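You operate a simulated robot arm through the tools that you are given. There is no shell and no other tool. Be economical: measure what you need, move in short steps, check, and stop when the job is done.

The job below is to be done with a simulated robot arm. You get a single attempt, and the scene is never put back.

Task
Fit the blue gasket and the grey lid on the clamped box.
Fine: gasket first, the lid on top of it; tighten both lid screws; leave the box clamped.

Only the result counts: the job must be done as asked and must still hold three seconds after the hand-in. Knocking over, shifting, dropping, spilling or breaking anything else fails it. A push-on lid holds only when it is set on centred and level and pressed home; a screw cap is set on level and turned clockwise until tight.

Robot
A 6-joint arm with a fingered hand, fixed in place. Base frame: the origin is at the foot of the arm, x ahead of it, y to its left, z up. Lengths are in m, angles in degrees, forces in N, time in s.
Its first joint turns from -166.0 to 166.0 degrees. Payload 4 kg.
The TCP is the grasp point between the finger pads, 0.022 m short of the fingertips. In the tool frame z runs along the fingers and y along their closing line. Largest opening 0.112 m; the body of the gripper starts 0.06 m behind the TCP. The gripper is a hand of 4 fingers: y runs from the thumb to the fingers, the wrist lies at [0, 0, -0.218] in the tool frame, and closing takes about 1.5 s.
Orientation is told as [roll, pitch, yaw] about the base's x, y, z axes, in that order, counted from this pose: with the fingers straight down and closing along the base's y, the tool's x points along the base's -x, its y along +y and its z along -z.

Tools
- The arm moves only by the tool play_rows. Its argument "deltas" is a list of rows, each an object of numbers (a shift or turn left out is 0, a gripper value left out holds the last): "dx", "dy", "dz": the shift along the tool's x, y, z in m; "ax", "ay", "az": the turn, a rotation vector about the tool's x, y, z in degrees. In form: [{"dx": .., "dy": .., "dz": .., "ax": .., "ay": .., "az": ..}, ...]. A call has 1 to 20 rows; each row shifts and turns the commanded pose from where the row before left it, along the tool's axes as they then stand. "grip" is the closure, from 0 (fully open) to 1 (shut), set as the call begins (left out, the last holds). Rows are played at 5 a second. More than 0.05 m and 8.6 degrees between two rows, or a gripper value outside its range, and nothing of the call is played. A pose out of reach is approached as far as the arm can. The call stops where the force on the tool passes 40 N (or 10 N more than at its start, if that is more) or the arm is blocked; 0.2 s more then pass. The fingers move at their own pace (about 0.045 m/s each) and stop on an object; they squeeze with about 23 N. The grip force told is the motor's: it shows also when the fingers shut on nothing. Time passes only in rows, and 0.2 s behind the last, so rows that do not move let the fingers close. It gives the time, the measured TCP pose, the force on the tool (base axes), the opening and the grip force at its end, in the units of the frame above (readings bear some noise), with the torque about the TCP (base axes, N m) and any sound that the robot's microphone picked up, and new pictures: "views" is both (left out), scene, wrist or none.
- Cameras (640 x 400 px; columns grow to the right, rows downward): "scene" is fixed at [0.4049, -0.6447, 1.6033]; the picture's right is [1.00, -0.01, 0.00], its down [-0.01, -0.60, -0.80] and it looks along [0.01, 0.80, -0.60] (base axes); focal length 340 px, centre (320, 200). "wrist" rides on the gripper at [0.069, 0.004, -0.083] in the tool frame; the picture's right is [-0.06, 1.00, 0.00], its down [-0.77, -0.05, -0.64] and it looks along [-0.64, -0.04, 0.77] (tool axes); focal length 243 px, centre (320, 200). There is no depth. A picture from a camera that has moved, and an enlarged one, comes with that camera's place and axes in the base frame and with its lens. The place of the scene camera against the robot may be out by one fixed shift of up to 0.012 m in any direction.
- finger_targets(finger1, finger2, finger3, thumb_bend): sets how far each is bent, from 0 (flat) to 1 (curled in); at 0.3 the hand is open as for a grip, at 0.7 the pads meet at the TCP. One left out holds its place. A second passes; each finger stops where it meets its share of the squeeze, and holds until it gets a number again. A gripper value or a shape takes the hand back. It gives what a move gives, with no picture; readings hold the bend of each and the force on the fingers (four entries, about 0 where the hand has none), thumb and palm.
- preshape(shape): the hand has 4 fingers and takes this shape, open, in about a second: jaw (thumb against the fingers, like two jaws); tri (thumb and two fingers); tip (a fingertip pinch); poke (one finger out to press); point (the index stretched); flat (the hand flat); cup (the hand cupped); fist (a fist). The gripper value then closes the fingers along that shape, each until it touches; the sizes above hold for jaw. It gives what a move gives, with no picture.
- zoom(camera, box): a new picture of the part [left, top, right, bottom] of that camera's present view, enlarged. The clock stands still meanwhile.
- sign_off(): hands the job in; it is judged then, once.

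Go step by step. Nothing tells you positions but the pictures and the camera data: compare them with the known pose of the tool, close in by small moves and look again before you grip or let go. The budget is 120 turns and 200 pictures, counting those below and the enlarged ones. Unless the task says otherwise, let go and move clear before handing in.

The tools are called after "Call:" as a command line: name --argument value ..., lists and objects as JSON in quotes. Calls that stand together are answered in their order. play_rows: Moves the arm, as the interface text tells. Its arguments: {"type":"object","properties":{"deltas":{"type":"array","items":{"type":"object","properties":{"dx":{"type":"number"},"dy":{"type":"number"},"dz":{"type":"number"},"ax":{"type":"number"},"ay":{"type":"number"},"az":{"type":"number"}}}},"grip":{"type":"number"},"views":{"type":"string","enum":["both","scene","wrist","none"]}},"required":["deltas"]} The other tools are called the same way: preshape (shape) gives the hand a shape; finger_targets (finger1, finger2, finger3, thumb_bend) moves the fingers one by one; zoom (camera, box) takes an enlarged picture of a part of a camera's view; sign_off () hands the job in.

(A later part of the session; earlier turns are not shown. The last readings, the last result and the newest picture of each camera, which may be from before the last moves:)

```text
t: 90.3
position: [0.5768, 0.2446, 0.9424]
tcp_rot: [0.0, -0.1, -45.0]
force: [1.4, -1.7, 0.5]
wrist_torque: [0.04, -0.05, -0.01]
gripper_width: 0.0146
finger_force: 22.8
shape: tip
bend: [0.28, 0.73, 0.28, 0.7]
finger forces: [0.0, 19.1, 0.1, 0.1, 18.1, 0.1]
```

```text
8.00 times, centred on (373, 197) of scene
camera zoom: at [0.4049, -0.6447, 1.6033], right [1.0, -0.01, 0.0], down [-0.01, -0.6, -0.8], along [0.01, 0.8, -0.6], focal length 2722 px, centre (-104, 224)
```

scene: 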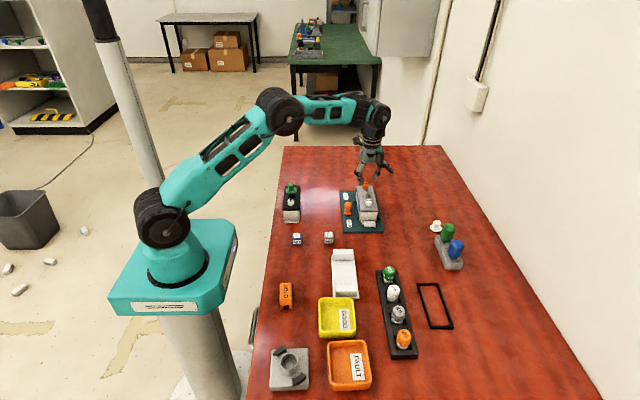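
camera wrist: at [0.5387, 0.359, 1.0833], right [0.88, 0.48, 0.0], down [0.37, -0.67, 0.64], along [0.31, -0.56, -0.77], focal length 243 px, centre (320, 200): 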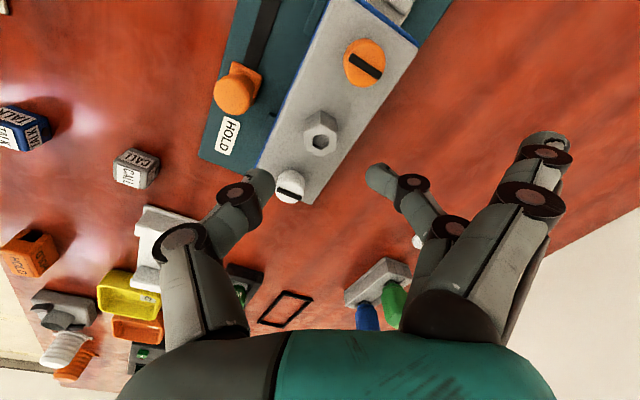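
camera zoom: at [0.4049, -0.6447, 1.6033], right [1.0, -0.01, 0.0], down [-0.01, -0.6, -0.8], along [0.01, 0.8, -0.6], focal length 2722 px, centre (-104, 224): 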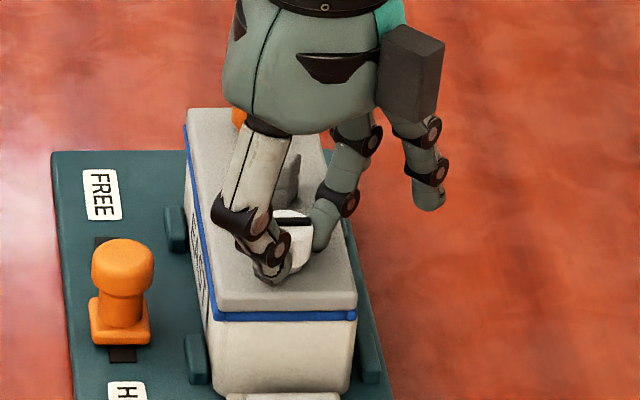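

Pinched. I turn clockwise (viewed from above) and watch torque.

Call:
play_rows --deltas '[{"az": 8}, {"az": 8}, {"az": 8}, {"az": 8}, {"az": 8}]' --views "none"

Call:
zoom --camera "wrist" --box '[200, 40, 440, 260]'

Call:
zoom --camera "scene" --box '[345, 172, 401, 222]'

```text
t: 91.5
position: [0.575, 0.2441, 0.9419]
tcp_rot: [0.0, -0.1, -85.2]
force: [-0.5, -0.8, 0.1]
wrist_torque: [-0.02, 0.03, 0.02]
gripper_width: 0.0147
finger_force: 22.9
shape: tip
bend: [0.3, 0.73, 0.3, 0.7]
finger forces: [0.1, 17.9, 0.0, 0.1, 18.6, 0.0]
```

```text
1.82 times, centred on (320, 150) of wrist
camera zoom: at [0.5737, 0.3136, 1.0271], right [1.0, 0.02, 0.0], down [0.02, -0.77, 0.64], along [0.01, -0.64, -0.77], focal length 441 px, centre (320, 291)
```

zoom: 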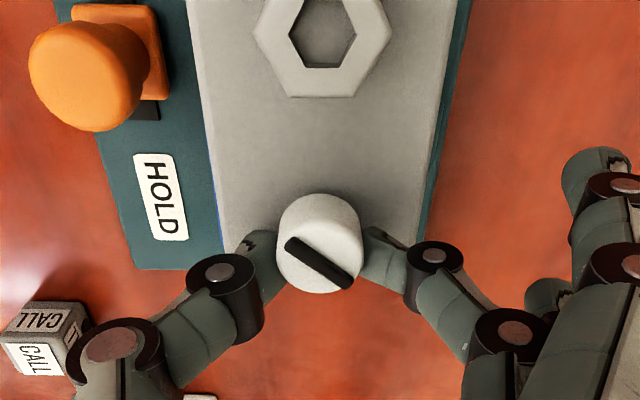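

```text
8.00 times, centred on (373, 197) of scene
camera zoom: at [0.4049, -0.6447, 1.6033], right [1.0, -0.01, 0.0], down [-0.01, -0.6, -0.8], along [0.01, 0.8, -0.6], focal length 2722 px, centre (-104, 224)
```

zoom: 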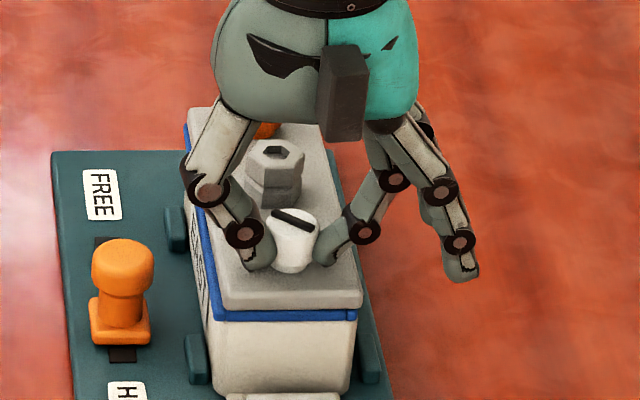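

The screw turns with the hand; I check whether the lid stayed put.

Call:
zoom --camera "scene" --box '[350, 178, 398, 214]'

```text
11.11 times, centred on (374, 196) of scene
camera zoom: at [0.4049, -0.6447, 1.6033], right [1.0, -0.01, 0.0], down [-0.01, -0.6, -0.8], along [0.01, 0.8, -0.6], focal length 3781 px, centre (-280, 244)
```

zoom: 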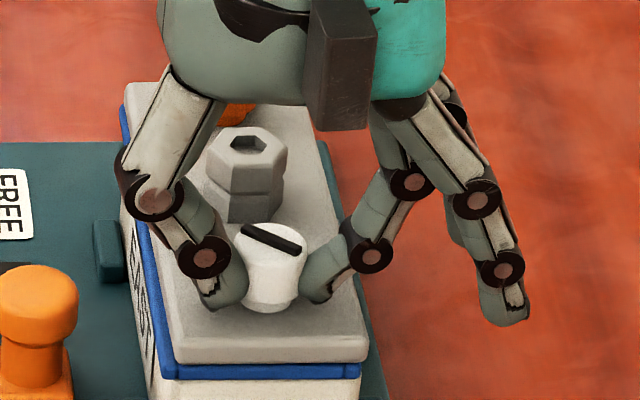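

The lid shifted ~2 mm because the pinch was ~4 mm off the screw axis. I open, recentre on the axis, regrip and nudge the lid back before continuing.

Call:
play_rows --deltas '[{}, {}, {}, {"dx": 0.004}, {}]' --grip 0.62 --views "none"

Call:
play_rows --deltas '[{}, {}, {}, {}]' --grip 0.9 --views "none"

Call:
play_rows --deltas '[{"dx": -0.0019, "dy": -0.0017}, {}]' --views "none"

Call:
zoom --camera "scene" --box '[350, 178, 398, 214]'

Call:
zoom --camera "wrist" --box '[200, 40, 440, 260]'

```text
t: 92.7
position: [0.5757, 0.2497, 0.9427]
tcp_rot: [0.1, 0.0, -84.9]
force: [-0.5, -0.4, 0.2]
wrist_torque: [0.02, 0.02, 0.01]
gripper_width: 0.0417
finger_force: 0.0
shape: tip
bend: [0.03, 0.74, 0.03, 0.7]
finger forces: [0.0, 0.0, 0.0, 0.0, 0.0, 0.1]
```

```text
t: 93.7
position: [0.575, 0.2481, 0.9431]
tcp_rot: [0.0, 0.0, -85.0]
force: [0.4, -1.1, 1.6]
wrist_torque: [0.02, 0.0, -0.01]
gripper_width: 0.0156
finger_force: 22.8
shape: tip
bend: [0.28, 0.73, 0.28, 0.7]
finger forces: [0.0, 20.5, 0.0, 0.1, 20.5, 0.0]
```

```text
t: 94.3
position: [0.5739, 0.2457, 0.9411]
tcp_rot: [0.0, 0.0, -84.9]
force: [0.7, 2.7, -0.1]
wrist_torque: [-0.01, -0.06, -0.03]
gripper_width: 0.0151
finger_force: 23.2
shape: tip
bend: [0.3, 0.72, 0.3, 0.7]
finger forces: [0.0, 21.8, 0.0, 0.1, 20.3, 0.0]
```

```text
11.11 times, centred on (374, 196) of scene
camera zoom: at [0.4049, -0.6447, 1.6033], right [1.0, -0.01, 0.0], down [-0.01, -0.6, -0.8], along [0.01, 0.8, -0.6], focal length 3781 px, centre (-280, 244)
```

zoom: 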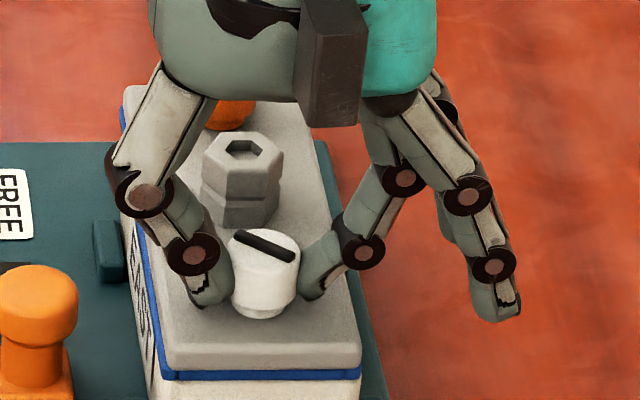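

```text
1.82 times, centred on (320, 150) of wrist
camera zoom: at [0.5713, 0.3158, 1.0267], right [1.0, 0.02, 0.0], down [0.02, -0.77, 0.64], along [0.02, -0.64, -0.77], focal length 441 px, centre (320, 291)
```

zoom: 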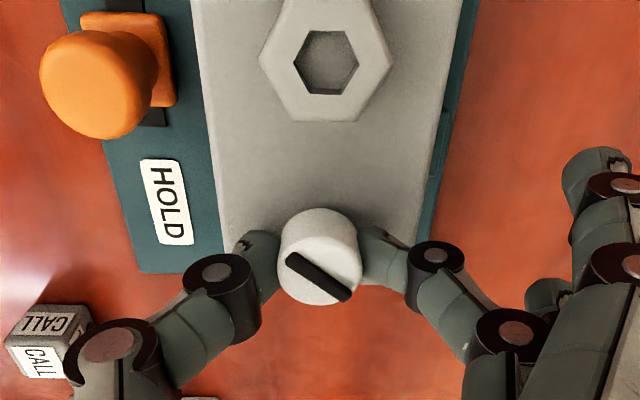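

Lid is back in place and the pinch is on-axis. I continue turning clockwise.

Call:
play_rows --deltas '[{"az": 8}, {"az": 8}, {"az": 8}, {"az": 8}, {"az": 8}, {"az": 8}]' --views "none"

Call:
zoom --camera "scene" --box '[350, 178, 398, 214]'

```text
t: 95.7
position: [0.5737, 0.2466, 0.9418]
tcp_rot: [0.0, 0.0, -133.1]
force: [1.2, 4.5, 2.7]
wrist_torque: [0.07, 0.0, -0.01]
gripper_width: 0.0152
finger_force: 23.1
shape: tip
bend: [0.3, 0.73, 0.3, 0.7]
finger forces: [0.0, 21.4, 0.0, 0.0, 23.1, 0.0]
```

```text
11.11 times, centred on (374, 196) of scene
camera zoom: at [0.4049, -0.6447, 1.6033], right [1.0, -0.01, 0.0], down [-0.01, -0.6, -0.8], along [0.01, 0.8, -0.6], focal length 3781 px, centre (-280, 244)
```

zoom: 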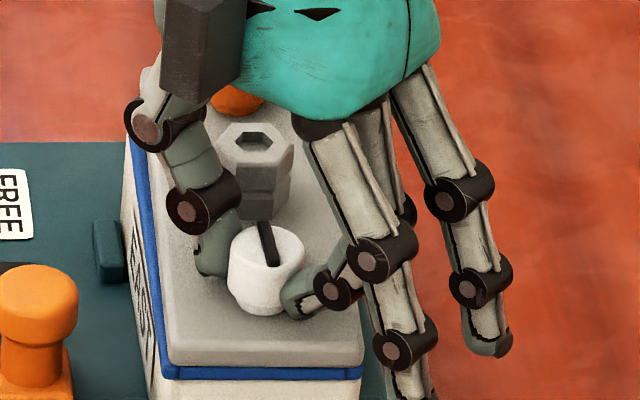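

Turning well with the lid steady. I ratchet: open, return to −45°, regrip, and turn again.

Call:
play_rows --deltas '[{}, {}, {}, {"az": -8}, {"az": -8}, {"az": -8}, {"az": -8}, {"az": -8}, {"az": -8}, {"az": -8}, {"az": -8}, {"az": -8}, {"az": -8}, {"az": -8}]' --grip 0.62 --views "none"

Call:
play_rows --deltas '[{}, {}, {}, {}, {"az": 8}, {"az": 8}, {"az": 8}, {"az": 8}, {"az": 8}, {"az": 8}, {"az": 8}, {"az": 8}, {"az": 8}, {"az": 8}, {"az": 8}, {"az": 8}]' --grip 0.9 --views "none"

Call:
zoom --camera "scene" --box '[350, 178, 398, 214]'

```text
t: 98.7
position: [0.5738, 0.246, 0.9412]
tcp_rot: [0.1, 0.0, -44.8]
force: [0.1, -0.9, 0.2]
wrist_torque: [-0.02, 0.01, 0.03]
gripper_width: 0.0419
finger_force: 0.2
shape: tip
bend: [0.03, 0.74, 0.03, 0.7]
finger forces: [0.0, 0.1, 0.1, 0.1, 0.0, 0.0]
```

```text
t: 102.1
position: [0.5739, 0.2451, 0.9422]
tcp_rot: [-0.1, 0.0, -140.9]
force: [-10.7, -12.7, -5.1]
wrist_torque: [-0.16, 0.12, 0.0]
gripper_width: 0.0077
finger_force: 22.7
shape: tip
bend: [0.3, 0.74, 0.3, 0.72]
finger forces: [0.0, 0.0, 0.0, 0.0, 0.0, 0.1]
```

```text
11.11 times, centred on (374, 196) of scene
camera zoom: at [0.4049, -0.6447, 1.6033], right [1.0, -0.01, 0.0], down [-0.01, -0.6, -0.8], along [0.01, 0.8, -0.6], focal length 3781 px, centre (-280, 244)
```

zoom: 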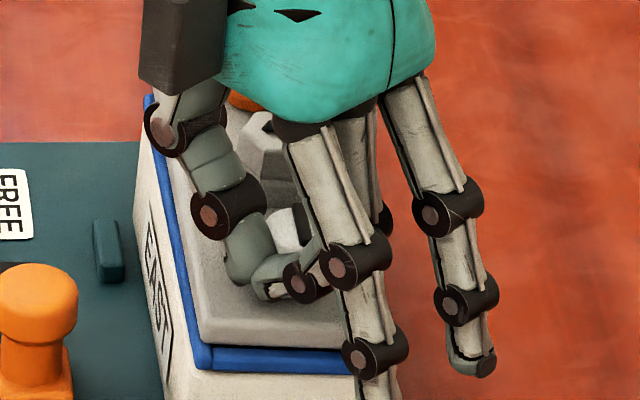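

The fingers slipped off the head and are pushing the assembly sideways. I open immediately and back up.

Call:
play_rows --deltas '[{}, {}, {}]' --grip 0.55 --views "none"

Call:
zoom --camera "scene" --box '[340, 178, 400, 228]'

Call:
zoom --camera "wrist" --box '[160, 20, 480, 280]'

```text
t: 102.9
position: [0.5734, 0.2472, 0.9422]
tcp_rot: [0.1, 0.1, -140.9]
force: [-0.5, -0.2, 0.0]
wrist_torque: [-0.01, -0.01, -0.02]
gripper_width: 0.0497
finger_force: 0.0
shape: tip
bend: [0.03, 0.73, 0.03, 0.7]
finger forces: [0.0, 0.1, 0.1, 0.1, 0.0, 0.0]
```

```text
8.00 times, centred on (370, 203) of scene
camera zoom: at [0.4049, -0.6447, 1.6033], right [1.0, -0.01, 0.0], down [-0.01, -0.6, -0.8], along [0.01, 0.8, -0.6], focal length 2722 px, centre (-80, 176)
```

zoom: 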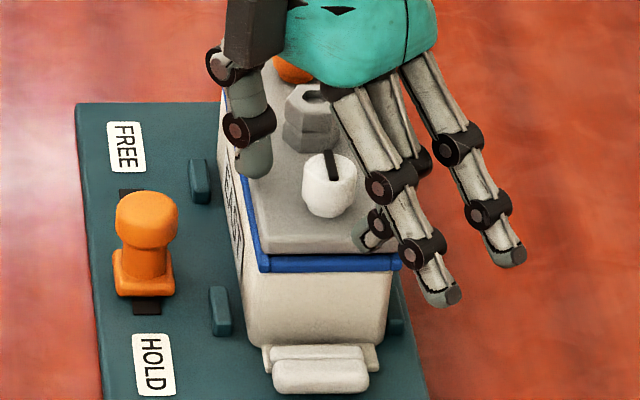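

```text
1.54 times, centred on (320, 150) of wrist
camera zoom: at [0.6299, 0.2872, 1.0271], right [0.58, -0.81, 0.0], down [-0.63, -0.45, 0.64], along [-0.52, -0.37, -0.77], focal length 373 px, centre (320, 277)
```

zoom: 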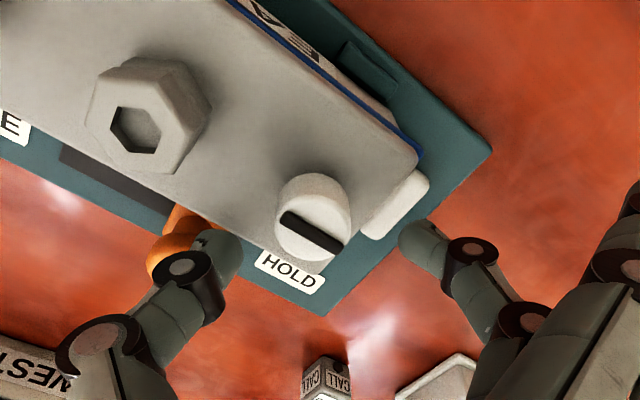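

The box has slid ~5 mm in +x against the right posts. I lift clear and inspect everything.

Call:
play_rows --deltas '[{"dz": -0.02}, {"dz": -0.03}, {"dz": -0.03}, {"az": -8}, {"az": -8}, {"az": -8}, {"az": -8}, {"az": -8}, {"az": -8}, {}]'

Call:
zoom --camera "scene" --box '[340, 178, 400, 238]'

Call:
zoom --camera "wrist" --box '[200, 0, 440, 200]'

```text
t: 105.1
position: [0.5742, 0.245, 1.0219]
tcp_rot: [0.0, 0.0, -92.9]
force: [0.3, 0.0, 0.2]
wrist_torque: [0.02, 0.0, 0.0]
gripper_width: 0.0499
finger_force: 0.1
shape: tip
bend: [0.03, 0.73, 0.03, 0.7]
finger forces: [0.1, 0.0, 0.1, 0.0, 0.0, 0.0]
camera wrist: at [0.5811, 0.3152, 1.1065], right [0.99, -0.11, 0.0], down [-0.09, -0.76, 0.64], along [-0.07, -0.64, -0.77], focal length 243 px, centre (320, 200)
```

scene: 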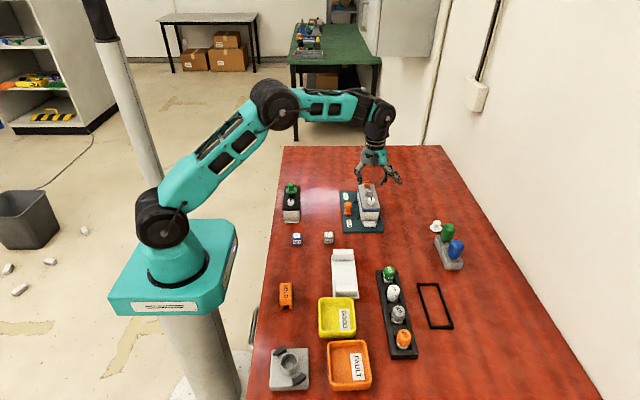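
wrist: 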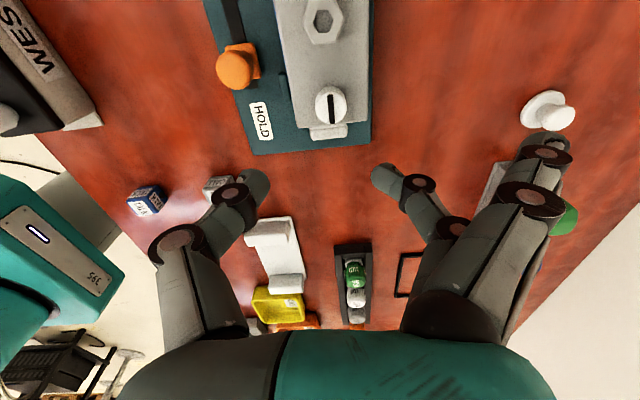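

```text
6.67 times, centred on (370, 208) of scene
camera zoom: at [0.4049, -0.6447, 1.6033], right [1.0, -0.01, 0.0], down [-0.01, -0.6, -0.8], along [0.01, 0.8, -0.6], focal length 2269 px, centre (-13, 147)
```

zoom: 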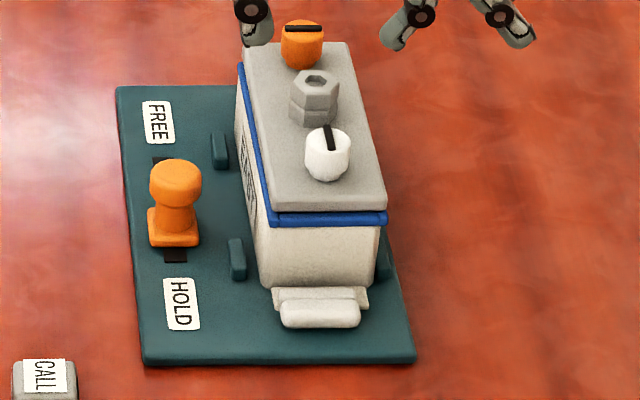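

```text
2.00 times, centred on (320, 100) of wrist
camera zoom: at [0.5811, 0.3152, 1.1065], right [0.99, -0.11, 0.0], down [-0.09, -0.76, 0.64], along [-0.07, -0.64, -0.77], focal length 485 px, centre (320, 400)
```

zoom: 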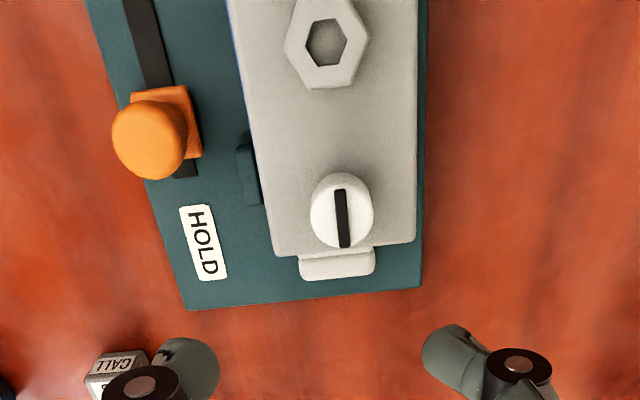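

The box itself has not moved; it is the lid with gasket that slid together about +8 mm x and +4 mm y. I switch to the jaw shape to grip both by their long sides and slide them back.

Call:
preshape --shape "jaw"

Call:
play_rows --deltas '[{"az": -3}, {"dx": 0.028, "dy": 0.0045}, {"dx": 0.028, "dy": 0.0045}, {"dz": 0.03}, {"dz": 0.03}, {}]' --grip 0.3

Call:
zoom --camera "wrist" --box '[180, 0, 480, 260]'

Call:
zoom --camera "scene" --box '[345, 175, 401, 225]'

```text
t: 106.0
position: [0.5733, 0.2463, 1.0214]
tcp_rot: [0.0, 0.0, -93.0]
force: [-0.2, 0.5, 0.1]
wrist_torque: [0.0, 0.01, 0.03]
gripper_width: 0.112
finger_force: 0.1
shape: jaw
bend: [0.3, 0.3, 0.3, 0.3]
finger forces: [0.0, 0.1, 0.1, 0.0, 0.0, 0.0]
```

```text
t: 107.4
position: [0.5842, 0.3037, 0.9621]
tcp_rot: [0.0, 0.0, -90.0]
force: [-0.4, -0.6, -0.1]
wrist_torque: [0.01, 0.01, -0.01]
gripper_width: 0.0789
finger_force: 0.1
shape: jaw
bend: [0.67, 0.67, 0.67, 0.63]
finger forces: [0.1, 0.0, 0.1, 0.0, 0.0, 0.0]
camera wrist: at [0.5875, 0.3738, 1.0466], right [1.0, -0.06, 0.0], down [-0.05, -0.77, 0.64], along [-0.04, -0.64, -0.77], focal length 243 px, centre (320, 200)
```

scene: 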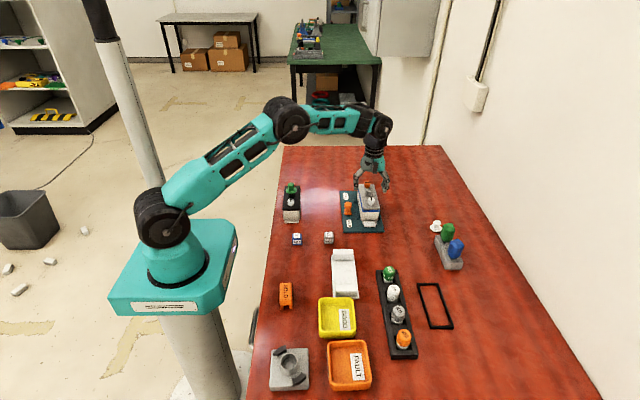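
wrist: 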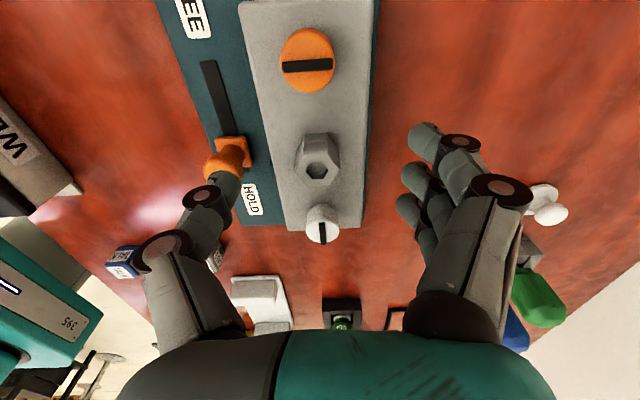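

```text
1.54 times, centred on (330, 130) of wrist
camera zoom: at [0.5875, 0.3738, 1.0466], right [1.0, -0.06, 0.0], down [-0.05, -0.77, 0.64], along [-0.04, -0.64, -0.77], focal length 373 px, centre (305, 308)
```

zoom: 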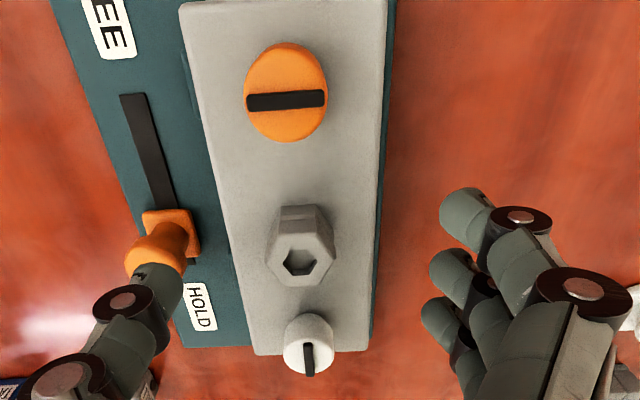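

```text
8.00 times, centred on (373, 200) of scene
camera zoom: at [0.4049, -0.6447, 1.6033], right [1.0, -0.01, 0.0], down [-0.01, -0.6, -0.8], along [0.01, 0.8, -0.6], focal length 2722 px, centre (-104, 200)
```

zoom: 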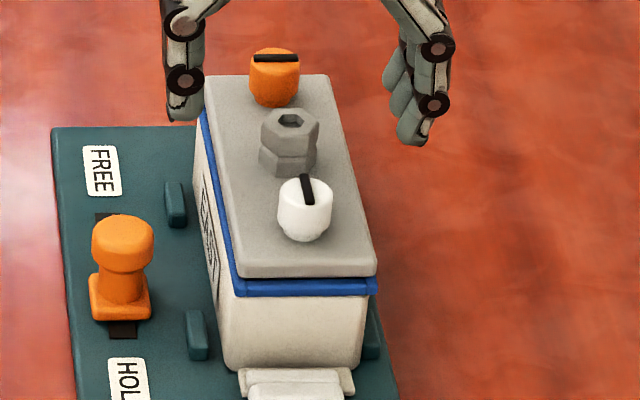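

Same-camera comparison says the gasket and lid need about −5.5 mm in x (y is fine). I descend with the jaws, grip both lightly and slide them back.

Call:
play_rows --deltas '[{"dx": -0.003, "dy": -0.001, "dz": 0.02}, {"dz": 0.02}, {}]' --views "none"

Call:
zoom --camera "scene" --box '[345, 175, 401, 225]'

Call:
zoom --camera "wrist" --box '[180, 0, 480, 260]'

```text
t: 108.2
position: [0.5825, 0.3004, 0.9218]
tcp_rot: [0.1, -0.1, -90.0]
force: [-0.2, -0.6, -0.4]
wrist_torque: [-0.01, -0.03, 0.03]
gripper_width: 0.0789
finger_force: 0.0
shape: jaw
bend: [0.67, 0.67, 0.67, 0.63]
finger forces: [0.0, 0.1, 0.1, 0.0, 0.0, 0.0]
```

```text
8.00 times, centred on (373, 200) of scene
camera zoom: at [0.4049, -0.6447, 1.6033], right [1.0, -0.01, 0.0], down [-0.01, -0.6, -0.8], along [0.01, 0.8, -0.6], focal length 2722 px, centre (-104, 200)
```

zoom: 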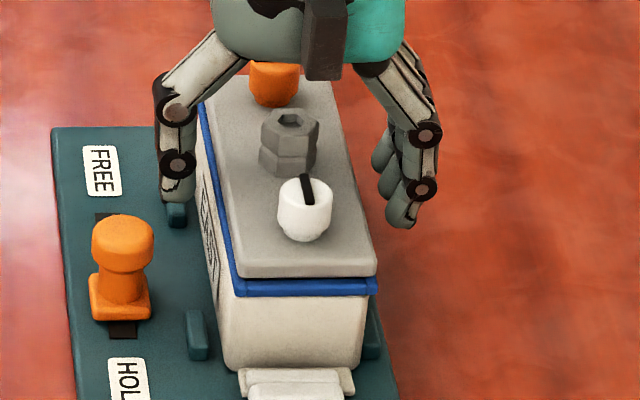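

```text
1.54 times, centred on (330, 130) of wrist
camera zoom: at [0.5863, 0.3695, 1.0062], right [1.0, -0.06, 0.0], down [-0.05, -0.77, 0.64], along [-0.04, -0.64, -0.77], focal length 373 px, centre (305, 308)
```

zoom: 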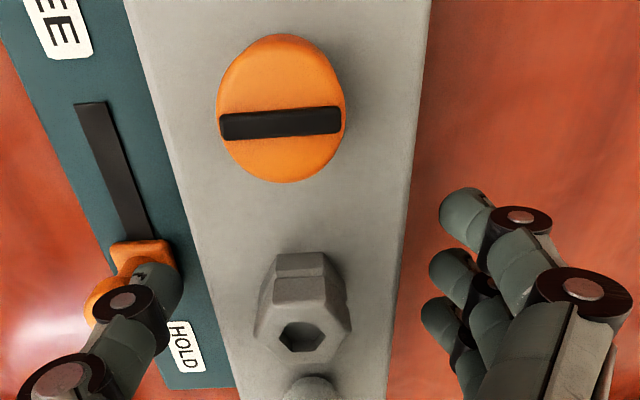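

The fingers can simply push lid and gasket together from the right. I move −x in steps.

Call:
play_rows --deltas '[{"dy": -0.004}, {"dy": -0.004}, {"dy": -0.002}, {"dy": -0.002}, {}]' --views "none"

Call:
zoom --camera "scene" --box '[345, 175, 401, 225]'

```text
t: 109.4
position: [0.5693, 0.2984, 0.9208]
tcp_rot: [0.0, 0.1, -90.0]
force: [1.6, 0.2, 0.6]
wrist_torque: [0.0, 0.0, 0.0]
gripper_width: 0.0787
finger_force: 0.0
shape: jaw
bend: [0.67, 0.67, 0.67, 0.63]
finger forces: [0.1, 0.2, 0.3, 0.0, 0.0, 0.1]
```

```text
8.00 times, centred on (373, 200) of scene
camera zoom: at [0.4049, -0.6447, 1.6033], right [1.0, -0.01, 0.0], down [-0.01, -0.6, -0.8], along [0.01, 0.8, -0.6], focal length 2722 px, centre (-104, 200)
```

zoom: 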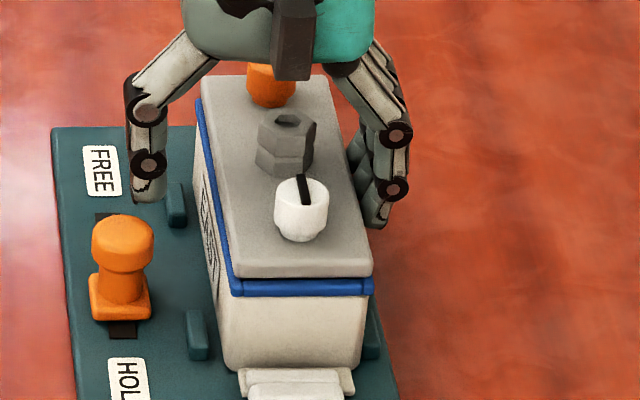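

Contact made and moving. About 4 mm more.

Call:
play_rows --deltas '[{"dy": -0.002}, {"dy": -0.0015}, {}]' --views "none"

Call:
zoom --camera "scene" --box '[345, 175, 401, 225]'

Call:
zoom --camera "wrist" --box '[180, 0, 480, 260]'

```text
t: 110.2
position: [0.5654, 0.2996, 0.9215]
tcp_rot: [-0.1, 0.0, -90.0]
force: [0.6, 0.5, -0.7]
wrist_torque: [-0.01, -0.02, 0.0]
gripper_width: 0.079
finger_force: 0.1
shape: jaw
bend: [0.67, 0.67, 0.67, 0.63]
finger forces: [0.4, 0.4, 0.5, 0.1, 0.0, 0.1]
```

```text
8.00 times, centred on (373, 200) of scene
camera zoom: at [0.4049, -0.6447, 1.6033], right [1.0, -0.01, 0.0], down [-0.01, -0.6, -0.8], along [0.01, 0.8, -0.6], focal length 2722 px, centre (-104, 200)
```

zoom: 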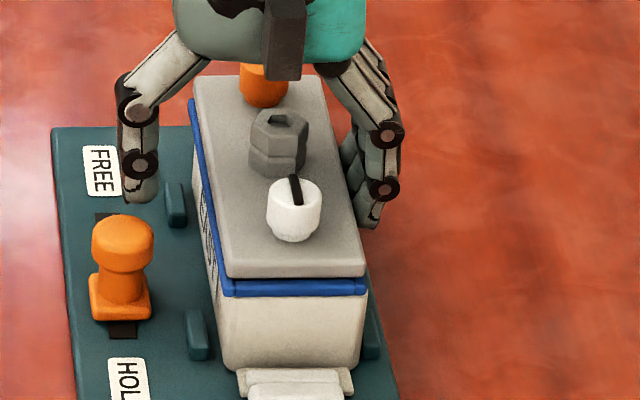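

```text
1.54 times, centred on (330, 130) of wrist
camera zoom: at [0.5702, 0.3688, 1.0067], right [1.0, -0.06, 0.0], down [-0.05, -0.77, 0.64], along [-0.04, -0.64, -0.77], focal length 373 px, centre (305, 308)
```

zoom: 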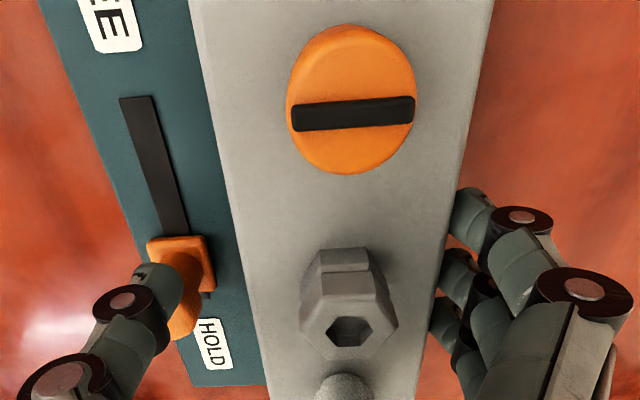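

Lid and gasket are recentred over the box. I retreat and try the three-point "tri" grip, which should centre on the round screw heads better.

Call:
play_rows --deltas '[{"dy": 0.006}, {"dz": -0.03}, {"dz": -0.04}, {"dz": -0.02}]' --views "none"

Call:
preshape --shape "tri"

Call:
play_rows --deltas '[{"dx": -0.025, "dy": 0.002}, {"dx": -0.025, "dy": 0.001}, {}, {}]' --grip 0.6

Call:
zoom --camera "wrist" --box '[180, 0, 480, 260]'

Call:
zoom --camera "scene" --box '[345, 150, 409, 225]'

```text
t: 111.2
position: [0.5716, 0.299, 1.0123]
tcp_rot: [-0.2, 0.0, -90.0]
force: [-0.1, 0.2, 0.0]
wrist_torque: [-0.03, 0.01, -0.04]
gripper_width: 0.0787
finger_force: 0.0
shape: jaw
bend: [0.67, 0.67, 0.67, 0.63]
finger forces: [0.0, 0.0, 0.0, 0.1, 0.0, 0.0]
```

```text
t: 112.1
position: [0.5713, 0.2993, 1.0129]
tcp_rot: [0.0, 0.0, -90.1]
force: [0.3, 0.2, 1.1]
wrist_torque: [-0.01, 0.01, 0.01]
gripper_width: 0.112
finger_force: 0.1
shape: tri
bend: [0.3, 0.3, 0.03, 0.3]
finger forces: [0.0, 0.0, 0.1, 0.0, 0.0, 0.0]
```

```text
t: 113.1
position: [0.5751, 0.2501, 1.0127]
tcp_rot: [0.1, 0.0, -89.9]
force: [-0.5, -0.4, -0.3]
wrist_torque: [0.0, 0.01, 0.04]
gripper_width: 0.0455
finger_force: 0.1
shape: tri
bend: [0.73, 0.73, 0.03, 0.7]
finger forces: [0.0, 0.1, 0.0, 0.1, 0.1, 0.0]
camera wrist: at [0.579, 0.3194, 1.0975], right [1.0, -0.06, 0.0], down [-0.05, -0.77, 0.64], along [-0.04, -0.64, -0.77], focal length 243 px, centre (320, 200)
```

scene: 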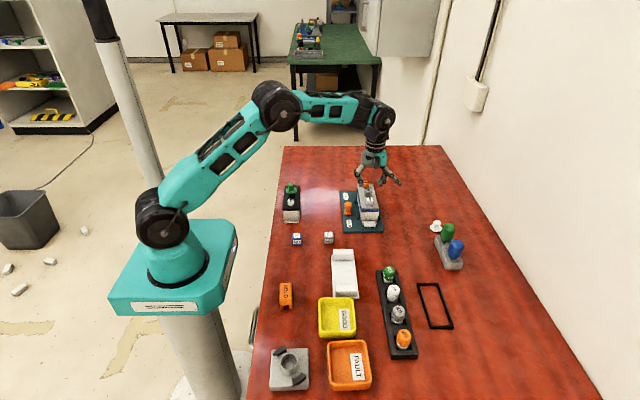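
wrist: 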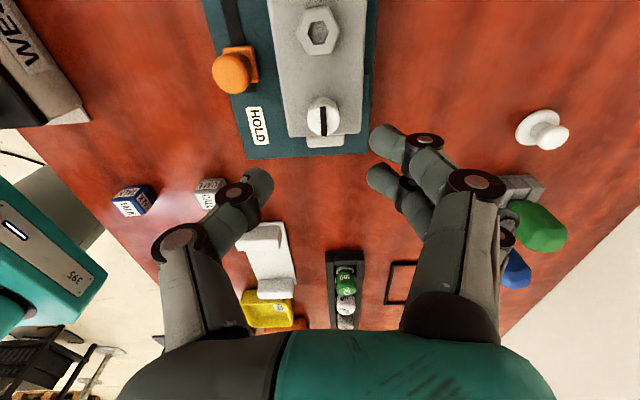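

```text
1.54 times, centred on (330, 130) of wrist
camera zoom: at [0.579, 0.3194, 1.0975], right [1.0, -0.06, 0.0], down [-0.05, -0.77, 0.64], along [-0.04, -0.64, -0.77], focal length 373 px, centre (305, 308)
```

zoom: 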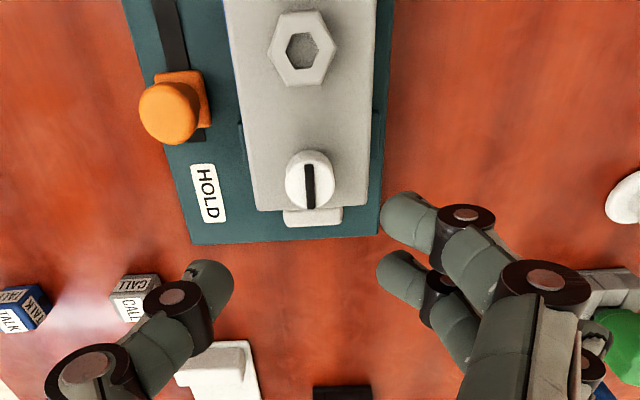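

```text
5.33 times, centred on (377, 188) of scene
camera zoom: at [0.4049, -0.6447, 1.6033], right [1.0, -0.01, 0.0], down [-0.01, -0.6, -0.8], along [0.01, 0.8, -0.6], focal length 1815 px, centre (16, 267)
```

zoom: 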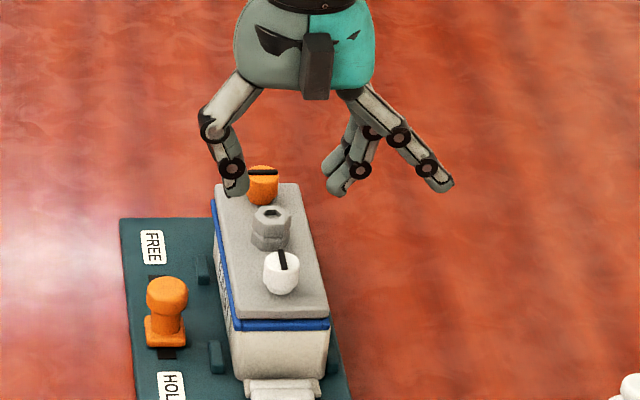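

The lid still sits a few mm too far +y over the gasket. I'm near the picture limit, so I now work from readings: regrip the hex boss with the tip pinch to set the lid forward.

Call:
preshape --shape "tip"

Call:
play_rows --deltas '[{"az": -7.5}, {"az": -7.5}, {"az": -7.5}, {"az": -7.4}, {"dx": 0.0226, "dy": 0.01475}, {"dx": 0.0226, "dy": 0.01475}, {}, {"dz": 0.03}, {"dz": 0.02}, {}]' --grip 0.62 --views "none"

Call:
play_rows --deltas '[{"dz": 0.01}, {"dz": 0.006}, {"dz": 0.005}, {}]' --views "none"

```text
t: 114.0
position: [0.5744, 0.2501, 1.0124]
tcp_rot: [0.0, 0.0, -90.1]
force: [0.4, -0.1, 0.3]
wrist_torque: [0.01, 0.01, -0.01]
gripper_width: 0.1119
finger_force: 0.0
shape: tip
bend: [0.03, 0.3, 0.03, 0.3]
finger forces: [0.0, 0.0, 0.0, 0.0, 0.0, 0.0]
```

```text
t: 116.2
position: [0.578, 0.3035, 0.9615]
tcp_rot: [0.0, -0.1, -60.1]
force: [-0.1, -0.5, -0.4]
wrist_torque: [0.01, -0.02, -0.03]
gripper_width: 0.0429
finger_force: 0.1
shape: tip
bend: [0.03, 0.73, 0.03, 0.7]
finger forces: [0.0, 0.0, 0.0, 0.0, 0.0, 0.0]
no pictures are left
```

```text
t: 117.2
position: [0.5776, 0.3039, 0.9401]
tcp_rot: [0.0, 0.0, -60.1]
force: [0.9, 0.9, 0.1]
wrist_torque: [-0.01, -0.02, -0.01]
gripper_width: 0.0433
finger_force: 0.1
shape: tip
bend: [0.03, 0.73, 0.03, 0.7]
finger forces: [0.0, 0.0, 0.0, 0.0, 0.1, 0.1]
no pictures are left
```

No pictures remain, so I rely on force, width and pose readings. I close on the boss.

Call:
play_rows --deltas '[{}, {}, {}, {}, {}]' --grip 0.85 --views "none"

```text
t: 118.4
position: [0.5765, 0.3035, 0.9406]
tcp_rot: [-0.1, 0.1, -60.1]
force: [0.3, -0.5, -0.5]
wrist_torque: [0.02, 0.0, 0.04]
gripper_width: 0.0176
finger_force: 23.0
shape: tip
bend: [0.29, 0.73, 0.29, 0.7]
finger forces: [0.0, 20.8, 0.0, 0.0, 20.4, 0.1]
no pictures are left
```

The boss is gripped exactly as before (0.0176). I lift 6 mm, move 5.5 mm in −y, and lower to feel for contact.

Call:
play_rows --deltas '[{"dz": -0.003}, {"dz": -0.003}, {}, {"dx": -0.0024, "dy": -0.0014}, {"dx": -0.0024, "dy": -0.0014}, {}]' --views "none"

Call:
play_rows --deltas '[{"dz": 0.002}, {"dz": 0.0015}, {}]' --views "none"

Call:
play_rows --deltas '[{"dz": 0.0015}, {}]' --views "none"

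Call:
play_rows --deltas '[{"dz": 0.0015}, {}]' --views "none"

```text
t: 119.8
position: [0.5792, 0.2967, 0.9472]
tcp_rot: [0.0, -0.1, -60.0]
force: [-1.0, 2.2, -1.5]
wrist_torque: [0.08, -0.04, 0.05]
gripper_width: 0.0176
finger_force: 23.2
shape: tip
bend: [0.3, 0.73, 0.3, 0.7]
finger forces: [0.0, 21.7, 0.0, 0.0, 20.8, 0.0]
no pictures are left
```

```text
t: 120.6
position: [0.5784, 0.2969, 0.9437]
tcp_rot: [0.1, -0.1, -60.1]
force: [-0.8, 0.5, -1.1]
wrist_torque: [0.03, 0.01, 0.03]
gripper_width: 0.0173
finger_force: 23.4
shape: tip
bend: [0.3, 0.73, 0.3, 0.7]
finger forces: [0.1, 21.1, 0.0, 0.0, 21.3, 0.0]
no pictures are left
```

```text
t: 121.2
position: [0.5789, 0.2975, 0.9425]
tcp_rot: [0.0, -0.1, -60.1]
force: [0.1, 0.0, -2.0]
wrist_torque: [-0.01, -0.01, 0.01]
gripper_width: 0.0175
finger_force: 22.9
shape: tip
bend: [0.3, 0.73, 0.3, 0.7]
finger forces: [0.0, 21.1, 0.0, 0.0, 21.4, 0.0]
no pictures are left
```

```text
t: 121.8
position: [0.5793, 0.298, 0.9411]
tcp_rot: [0.0, -0.1, -60.0]
force: [0.1, 2.0, -0.1]
wrist_torque: [0.04, 0.01, 0.01]
gripper_width: 0.0173
finger_force: 22.8
shape: tip
bend: [0.3, 0.73, 0.3, 0.7]
finger forces: [0.0, 21.6, 0.0, 0.0, 20.5, 0.0]
no pictures are left
```

No early contact. One more step to seat it.

Call:
play_rows --deltas '[{"dz": 0.0015}, {}]' --views "none"

Call:
play_rows --deltas '[{"dz": 0.0015}, {}]' --views "none"

```text
t: 122.4
position: [0.5788, 0.2971, 0.9411]
tcp_rot: [0.1, 0.0, -60.0]
force: [-0.6, 4.0, 4.2]
wrist_torque: [0.02, 0.03, 0.01]
gripper_width: 0.0175
finger_force: 22.8
shape: tip
bend: [0.3, 0.73, 0.3, 0.7]
finger forces: [0.1, 23.3, 0.0, 0.0, 21.5, 0.0]
no pictures are left
```

```text
t: 123.0
position: [0.5786, 0.2973, 0.939]
tcp_rot: [0.1, 0.0, -60.0]
force: [-2.6, 3.7, 14.2]
wrist_torque: [0.07, 0.01, 0.05]
gripper_width: 0.0179
finger_force: 23.0
shape: tip
bend: [0.3, 0.73, 0.3, 0.71]
finger forces: [0.0, 24.9, 0.0, 0.1, 24.8, 0.1]
no pictures are left
```

Seated at the same height as before. Since the boss aligns the lid at hand yaw −57.5°, I ease up, turn +2.5°, and reseat.

Call:
play_rows --deltas '[{"dz": -0.004}, {"az": -2.5}, {"dz": 0.002}, {"dz": 0.001}, {}]' --views "none"

Call:
play_rows --deltas '[{"dz": 0.001}, {}]' --views "none"

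```text
t: 124.2
position: [0.5776, 0.2968, 0.938]
tcp_rot: [0.1, 0.0, -57.7]
force: [-0.8, 0.7, 11.9]
wrist_torque: [0.05, -0.01, -0.09]
gripper_width: 0.0176
finger_force: 23.1
shape: tip
bend: [0.3, 0.73, 0.3, 0.71]
finger forces: [0.0, 24.0, 0.0, 0.0, 25.1, 0.0]
no pictures are left
```

```text
t: 124.8
position: [0.579, 0.2978, 0.9378]
tcp_rot: [0.1, 0.0, -57.6]
force: [-1.5, -0.4, 19.8]
wrist_torque: [-0.03, 0.04, -0.09]
gripper_width: 0.0185
finger_force: 23.3
shape: tip
bend: [0.3, 0.73, 0.3, 0.71]
finger forces: [0.1, 25.7, 0.0, 0.0, 28.4, 0.0]
no pictures are left
```

Seated cleanly with no side load. The reference WEST lid shows both slots lying along y, so these are quarter-turn screws; white is already turned ~90°. I release the boss and go to the orange screw at ≈(0.579, 0.3485).

Call:
play_rows --deltas '[{}, {}, {}, {"dz": -0.01}, {"dz": -0.025}, {"az": -6.3}, {"az": -6.3}, {"dx": 0.0179, "dy": 0.0182}, {"dx": 0.0178, "dy": 0.0182}, {}, {}]' --grip 0.58 --views "none"

Call:
play_rows --deltas '[{"dz": 0.012}, {"dz": 0.01}, {"dz": 0.008}, {}]' --views "none"

```text
t: 127.2
position: [0.5794, 0.3484, 0.9724]
tcp_rot: [0.0, 0.1, -44.9]
force: [-0.8, -0.7, 0.0]
wrist_torque: [0.0, 0.0, -0.02]
gripper_width: 0.0466
finger_force: 0.0
shape: tip
bend: [0.03, 0.73, 0.03, 0.7]
finger forces: [0.0, 0.0, 0.0, 0.0, 0.1, 0.0]
no pictures are left
```

```text
t: 128.2
position: [0.578, 0.3477, 0.9415]
tcp_rot: [0.0, 0.1, -44.9]
force: [0.2, 0.3, -1.1]
wrist_torque: [0.01, 0.03, 0.01]
gripper_width: 0.0464
finger_force: 0.1
shape: tip
bend: [0.03, 0.73, 0.03, 0.7]
finger forces: [0.0, 0.1, 0.0, 0.0, 0.0, 0.0]
no pictures are left
```

No contact. I pinch; the closing width tells how centred I am (white: 0.0156 on-axis).

Call:
play_rows --deltas '[{}, {}, {}, {}, {}]' --grip 0.9 --views "none"

```text
t: 129.4
position: [0.5792, 0.3482, 0.9411]
tcp_rot: [0.0, 0.1, -45.0]
force: [0.0, -0.4, 0.5]
wrist_torque: [0.02, 0.02, -0.01]
gripper_width: 0.0152
finger_force: 22.9
shape: tip
bend: [0.29, 0.73, 0.29, 0.7]
finger forces: [0.1, 20.5, 0.1, 0.1, 20.7, 0.0]
no pictures are left
```

Width 0.0152: nearly centred. I turn clockwise half way and check.

Call:
play_rows --deltas '[{"az": 7.5}, {"az": 7.5}, {"az": 7.5}, {"az": 7.5}, {"az": 7.5}, {"az": 7.5}]' --views "none"

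Call:
play_rows --deltas '[{"az": 7}, {"az": 7}, {"az": 7}, {"az": 7}, {"az": 7}]' --views "none"

```text
t: 130.8
position: [0.5785, 0.348, 0.9419]
tcp_rot: [-0.1, 0.0, -90.1]
force: [-0.2, 0.3, -0.1]
wrist_torque: [-0.02, -0.03, -0.01]
gripper_width: 0.0151
finger_force: 22.6
shape: tip
bend: [0.3, 0.73, 0.3, 0.7]
finger forces: [0.0, 21.0, 0.0, 0.0, 20.9, 0.1]
no pictures are left
```

```text
t: 132.0
position: [0.578, 0.349, 0.942]
tcp_rot: [0.0, 0.0, -125.2]
force: [-0.4, 1.1, -0.1]
wrist_torque: [-0.02, 0.01, -0.02]
gripper_width: 0.0153
finger_force: 23.3
shape: tip
bend: [0.3, 0.73, 0.3, 0.7]
finger forces: [0.0, 21.0, 0.1, 0.1, 20.9, 0.1]
no pictures are left
```

80° done smoothly. I continue in small steps feeling for the stop.

Call:
play_rows --deltas '[{"az": 4}, {"az": 4}]' --views "none"

Call:
play_rows --deltas '[{"az": 4}, {"az": 4}]' --views "none"

Call:
play_rows --deltas '[{"az": 4}, {"az": 4}]' --views "none"

```text
t: 132.6
position: [0.5777, 0.3484, 0.9425]
tcp_rot: [0.0, 0.0, -132.9]
force: [0.1, 0.2, 0.7]
wrist_torque: [-0.02, -0.03, 0.0]
gripper_width: 0.015
finger_force: 23.3
shape: tip
bend: [0.3, 0.73, 0.3, 0.7]
finger forces: [0.0, 20.8, 0.0, 0.1, 21.1, 0.0]
no pictures are left
```

```text
t: 133.2
position: [0.5793, 0.3491, 0.9421]
tcp_rot: [-0.1, 0.0, -141.0]
force: [0.9, 0.2, -0.4]
wrist_torque: [-0.01, -0.03, 0.1]
gripper_width: 0.0152
finger_force: 23.1
shape: tip
bend: [0.3, 0.73, 0.3, 0.7]
finger forces: [0.1, 21.6, 0.0, 0.1, 21.1, 0.0]
no pictures are left
```

```text
t: 133.8
position: [0.5777, 0.3476, 0.9408]
tcp_rot: [0.1, 0.0, -148.9]
force: [1.9, -0.3, -0.5]
wrist_torque: [-0.06, -0.07, 0.41]
gripper_width: 0.0155
finger_force: 22.5
shape: tip
bend: [0.3, 0.72, 0.3, 0.7]
finger forces: [0.0, 25.5, 0.0, 0.1, 24.0, 0.0]
no pictures are left
```

Torque rises at the end (0.41 N·m): the stop. A slight extra turn to make it tight.

Call:
play_rows --deltas '[{"az": 4}, {}]' --views "none"

```text
t: 134.4
position: [0.5795, 0.3487, 0.9426]
tcp_rot: [0.1, 0.0, -153.0]
force: [0.2, -0.6, -0.1]
wrist_torque: [0.0, -0.03, 0.22]
gripper_width: 0.0154
finger_force: 22.6
shape: tip
bend: [0.3, 0.72, 0.3, 0.7]
finger forces: [0.1, 19.1, 0.0, 0.1, 21.9, 0.0]
no pictures are left
```

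Pads slip at the limit, so the orange is tight. I release, rise, and go to the white screw at ≈(0.578, 0.2467) to confirm its tightness at yaw −90°.

Call:
play_rows --deltas '[{}, {}, {}, {"dz": -0.01}, {"dz": -0.03}, {"az": -7.9}, {"az": -7.9}, {"az": -7.9}, {"az": -7.9}, {"az": -7.9}, {"az": -7.9}, {"az": -7.9}, {"az": -7.7}, {"dx": -0.034, "dy": 0}, {"dx": -0.034}, {"dx": -0.0338}, {}]' --grip 0.58 --views "none"

Call:
play_rows --deltas '[{"dz": 0.02}, {"dz": 0.012}, {"dz": 0.008}, {}]' --views "none"

```text
t: 138.0
position: [0.5806, 0.2464, 0.9824]
tcp_rot: [0.0, 0.0, -89.9]
force: [-0.7, 0.0, -0.6]
wrist_torque: [0.0, -0.01, 0.01]
gripper_width: 0.0464
finger_force: 0.0
shape: tip
bend: [0.03, 0.73, 0.03, 0.7]
finger forces: [0.0, 0.0, 0.0, 0.1, 0.1, 0.0]
no pictures are left
```

```text
t: 139.0
position: [0.5792, 0.2464, 0.9419]
tcp_rot: [-0.1, 0.0, -90.0]
force: [0.0, 0.4, 0.1]
wrist_torque: [-0.01, 0.01, -0.01]
gripper_width: 0.0463
finger_force: 0.1
shape: tip
bend: [0.03, 0.73, 0.03, 0.7]
finger forces: [0.0, 0.1, 0.0, 0.1, 0.0, 0.1]
no pictures are left
```

Clear. I pinch the white head and read the width.

Call:
play_rows --deltas '[{}, {}, {}, {}, {}]' --grip 0.9 --views "none"

```text
t: 140.2
position: [0.5793, 0.2471, 0.9426]
tcp_rot: [0.0, 0.0, -89.9]
force: [-0.3, -3.2, 1.1]
wrist_torque: [-0.04, -0.01, -0.01]
gripper_width: 0.013
finger_force: 22.9
shape: tip
bend: [0.29, 0.72, 0.29, 0.7]
finger forces: [0.1, 20.5, 0.0, 0.1, 20.2, 0.1]
no pictures are left
```

Width 0.013 and a −y push show I'm ~5 mm short of its axis. I open, shift +4.5 mm y and pinch again.

Call:
play_rows --deltas '[{}, {}, {}, {"dx": 0.0045}, {}]' --grip 0.58 --views "none"

Call:
play_rows --deltas '[{}, {}, {}, {}, {}]' --grip 0.9 --views "none"

```text
t: 141.4
position: [0.5791, 0.2526, 0.9427]
tcp_rot: [0.0, 0.1, -89.8]
force: [0.6, -0.4, 0.2]
wrist_torque: [0.0, -0.02, 0.05]
gripper_width: 0.0464
finger_force: 0.1
shape: tip
bend: [0.03, 0.73, 0.03, 0.7]
finger forces: [0.1, 0.0, 0.1, 0.0, 0.0, 0.1]
no pictures are left
```

```text
t: 142.6
position: [0.5792, 0.2511, 0.9424]
tcp_rot: [0.1, 0.1, -90.0]
force: [0.2, -2.8, 0.5]
wrist_torque: [-0.01, 0.03, -0.05]
gripper_width: 0.0153
finger_force: 23.1
shape: tip
bend: [0.29, 0.73, 0.29, 0.7]
finger forces: [0.0, 20.5, 0.0, 0.0, 20.4, 0.0]
no pictures are left
```

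Better (0.0153). One more 1.5 mm refinement before turning.

Call:
play_rows --deltas '[{}, {}, {}, {"dx": 0.0015}, {}]' --grip 0.6 --views "none"

Call:
play_rows --deltas '[{}, {}, {}, {}, {}]' --grip 0.9 --views "none"

Call:
play_rows --deltas '[{"az": 4}, {"az": 4}]' --views "none"

```text
t: 143.8
position: [0.5786, 0.2529, 0.9426]
tcp_rot: [0.0, 0.0, -89.9]
force: [-0.1, 0.4, -0.1]
wrist_torque: [0.02, -0.01, -0.01]
gripper_width: 0.0439
finger_force: 0.1
shape: tip
bend: [0.03, 0.73, 0.03, 0.7]
finger forces: [0.1, 0.0, 0.0, 0.1, 0.1, 0.0]
no pictures are left
```

```text
t: 145.0
position: [0.5785, 0.252, 0.9422]
tcp_rot: [0.0, -0.1, -90.1]
force: [0.0, 0.6, 0.1]
wrist_torque: [0.02, -0.02, 0.05]
gripper_width: 0.0162
finger_force: 22.6
shape: tip
bend: [0.29, 0.73, 0.29, 0.7]
finger forces: [0.0, 20.5, 0.2, 0.0, 20.7, 0.0]
no pictures are left
```

```text
t: 145.6
position: [0.58, 0.253, 0.9434]
tcp_rot: [0.0, -0.1, -97.9]
force: [-1.6, -1.7, -0.3]
wrist_torque: [-0.04, 0.04, 0.12]
gripper_width: 0.016
finger_force: 23.2
shape: tip
bend: [0.3, 0.73, 0.3, 0.7]
finger forces: [0.0, 19.4, 0.0, 0.0, 20.1, 0.0]
no pictures are left
```

On-axis (0.0162), torque already building. Continue in small steps.

Call:
play_rows --deltas '[{"az": 4}, {"az": 4}]' --views "none"

Call:
play_rows --deltas '[{"az": 4}, {"az": 4}]' --views "none"

```text
t: 146.2
position: [0.5783, 0.2517, 0.9439]
tcp_rot: [0.0, -0.1, -106.0]
force: [-2.2, -1.1, 0.1]
wrist_torque: [-0.03, 0.07, 0.29]
gripper_width: 0.0155
finger_force: 22.9
shape: tip
bend: [0.3, 0.73, 0.3, 0.7]
finger forces: [0.1, 19.5, 0.1, 0.1, 21.4, 0.1]
no pictures are left
```

```text
t: 146.8
position: [0.5786, 0.2519, 0.9423]
tcp_rot: [-0.1, -0.1, -114.0]
force: [-3.1, -0.8, 0.3]
wrist_torque: [0.02, 0.06, 0.42]
gripper_width: 0.0155
finger_force: 23.2
shape: tip
bend: [0.3, 0.73, 0.3, 0.7]
finger forces: [0.0, 21.3, 0.0, 0.0, 24.1, 0.1]
no pictures are left
```

Torque 0.42 N·m, like the orange. One more small step to see if it saturates.

Call:
play_rows --deltas '[{"az": 4}]' --views "none"

Call:
play_rows --deltas '[{"az": 4}]' --views "none"

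```text
t: 147.2
position: [0.579, 0.2513, 0.9425]
tcp_rot: [0.0, 0.0, -118.0]
force: [-4.1, 0.4, 0.9]
wrist_torque: [-0.02, 0.03, 0.5]
gripper_width: 0.0155
finger_force: 23.3
shape: tip
bend: [0.3, 0.73, 0.3, 0.7]
finger forces: [0.0, 23.3, 0.0, 0.1, 26.7, 0.0]
no pictures are left
```

```text
t: 147.6
position: [0.5795, 0.2513, 0.9427]
tcp_rot: [0.0, 0.0, -122.2]
force: [-3.2, -6.7, 1.2]
wrist_torque: [-0.06, 0.04, 0.26]
gripper_width: 0.0156
finger_force: 22.7
shape: tip
bend: [0.3, 0.73, 0.3, 0.7]
finger forces: [0.0, 19.2, 0.1, 0.0, 24.0, 0.0]
no pictures are left
```

Peaked at 0.50 N·m and slipped at the limit: white is tight too. I release, rise clear and finish.

Call:
play_rows --deltas '[{}, {}, {}, {}, {"dz": -0.015}, {"dz": -0.03}, {"dz": -0.04}, {"dz": -0.04}, {}, {}, {}]' --grip 0.5 --views "none"

```text
t: 150.0
position: [0.5777, 0.2517, 1.0668]
tcp_rot: [0.0, 0.1, -122.0]
force: [-0.1, -0.7, -0.7]
wrist_torque: [-0.01, 0.0, 0.03]
gripper_width: 0.0551
finger_force: 0.1
shape: tip
bend: [0.03, 0.73, 0.03, 0.7]
finger forces: [0.0, 0.0, 0.1, 0.0, 0.2, 0.0]
no pictures are left
```

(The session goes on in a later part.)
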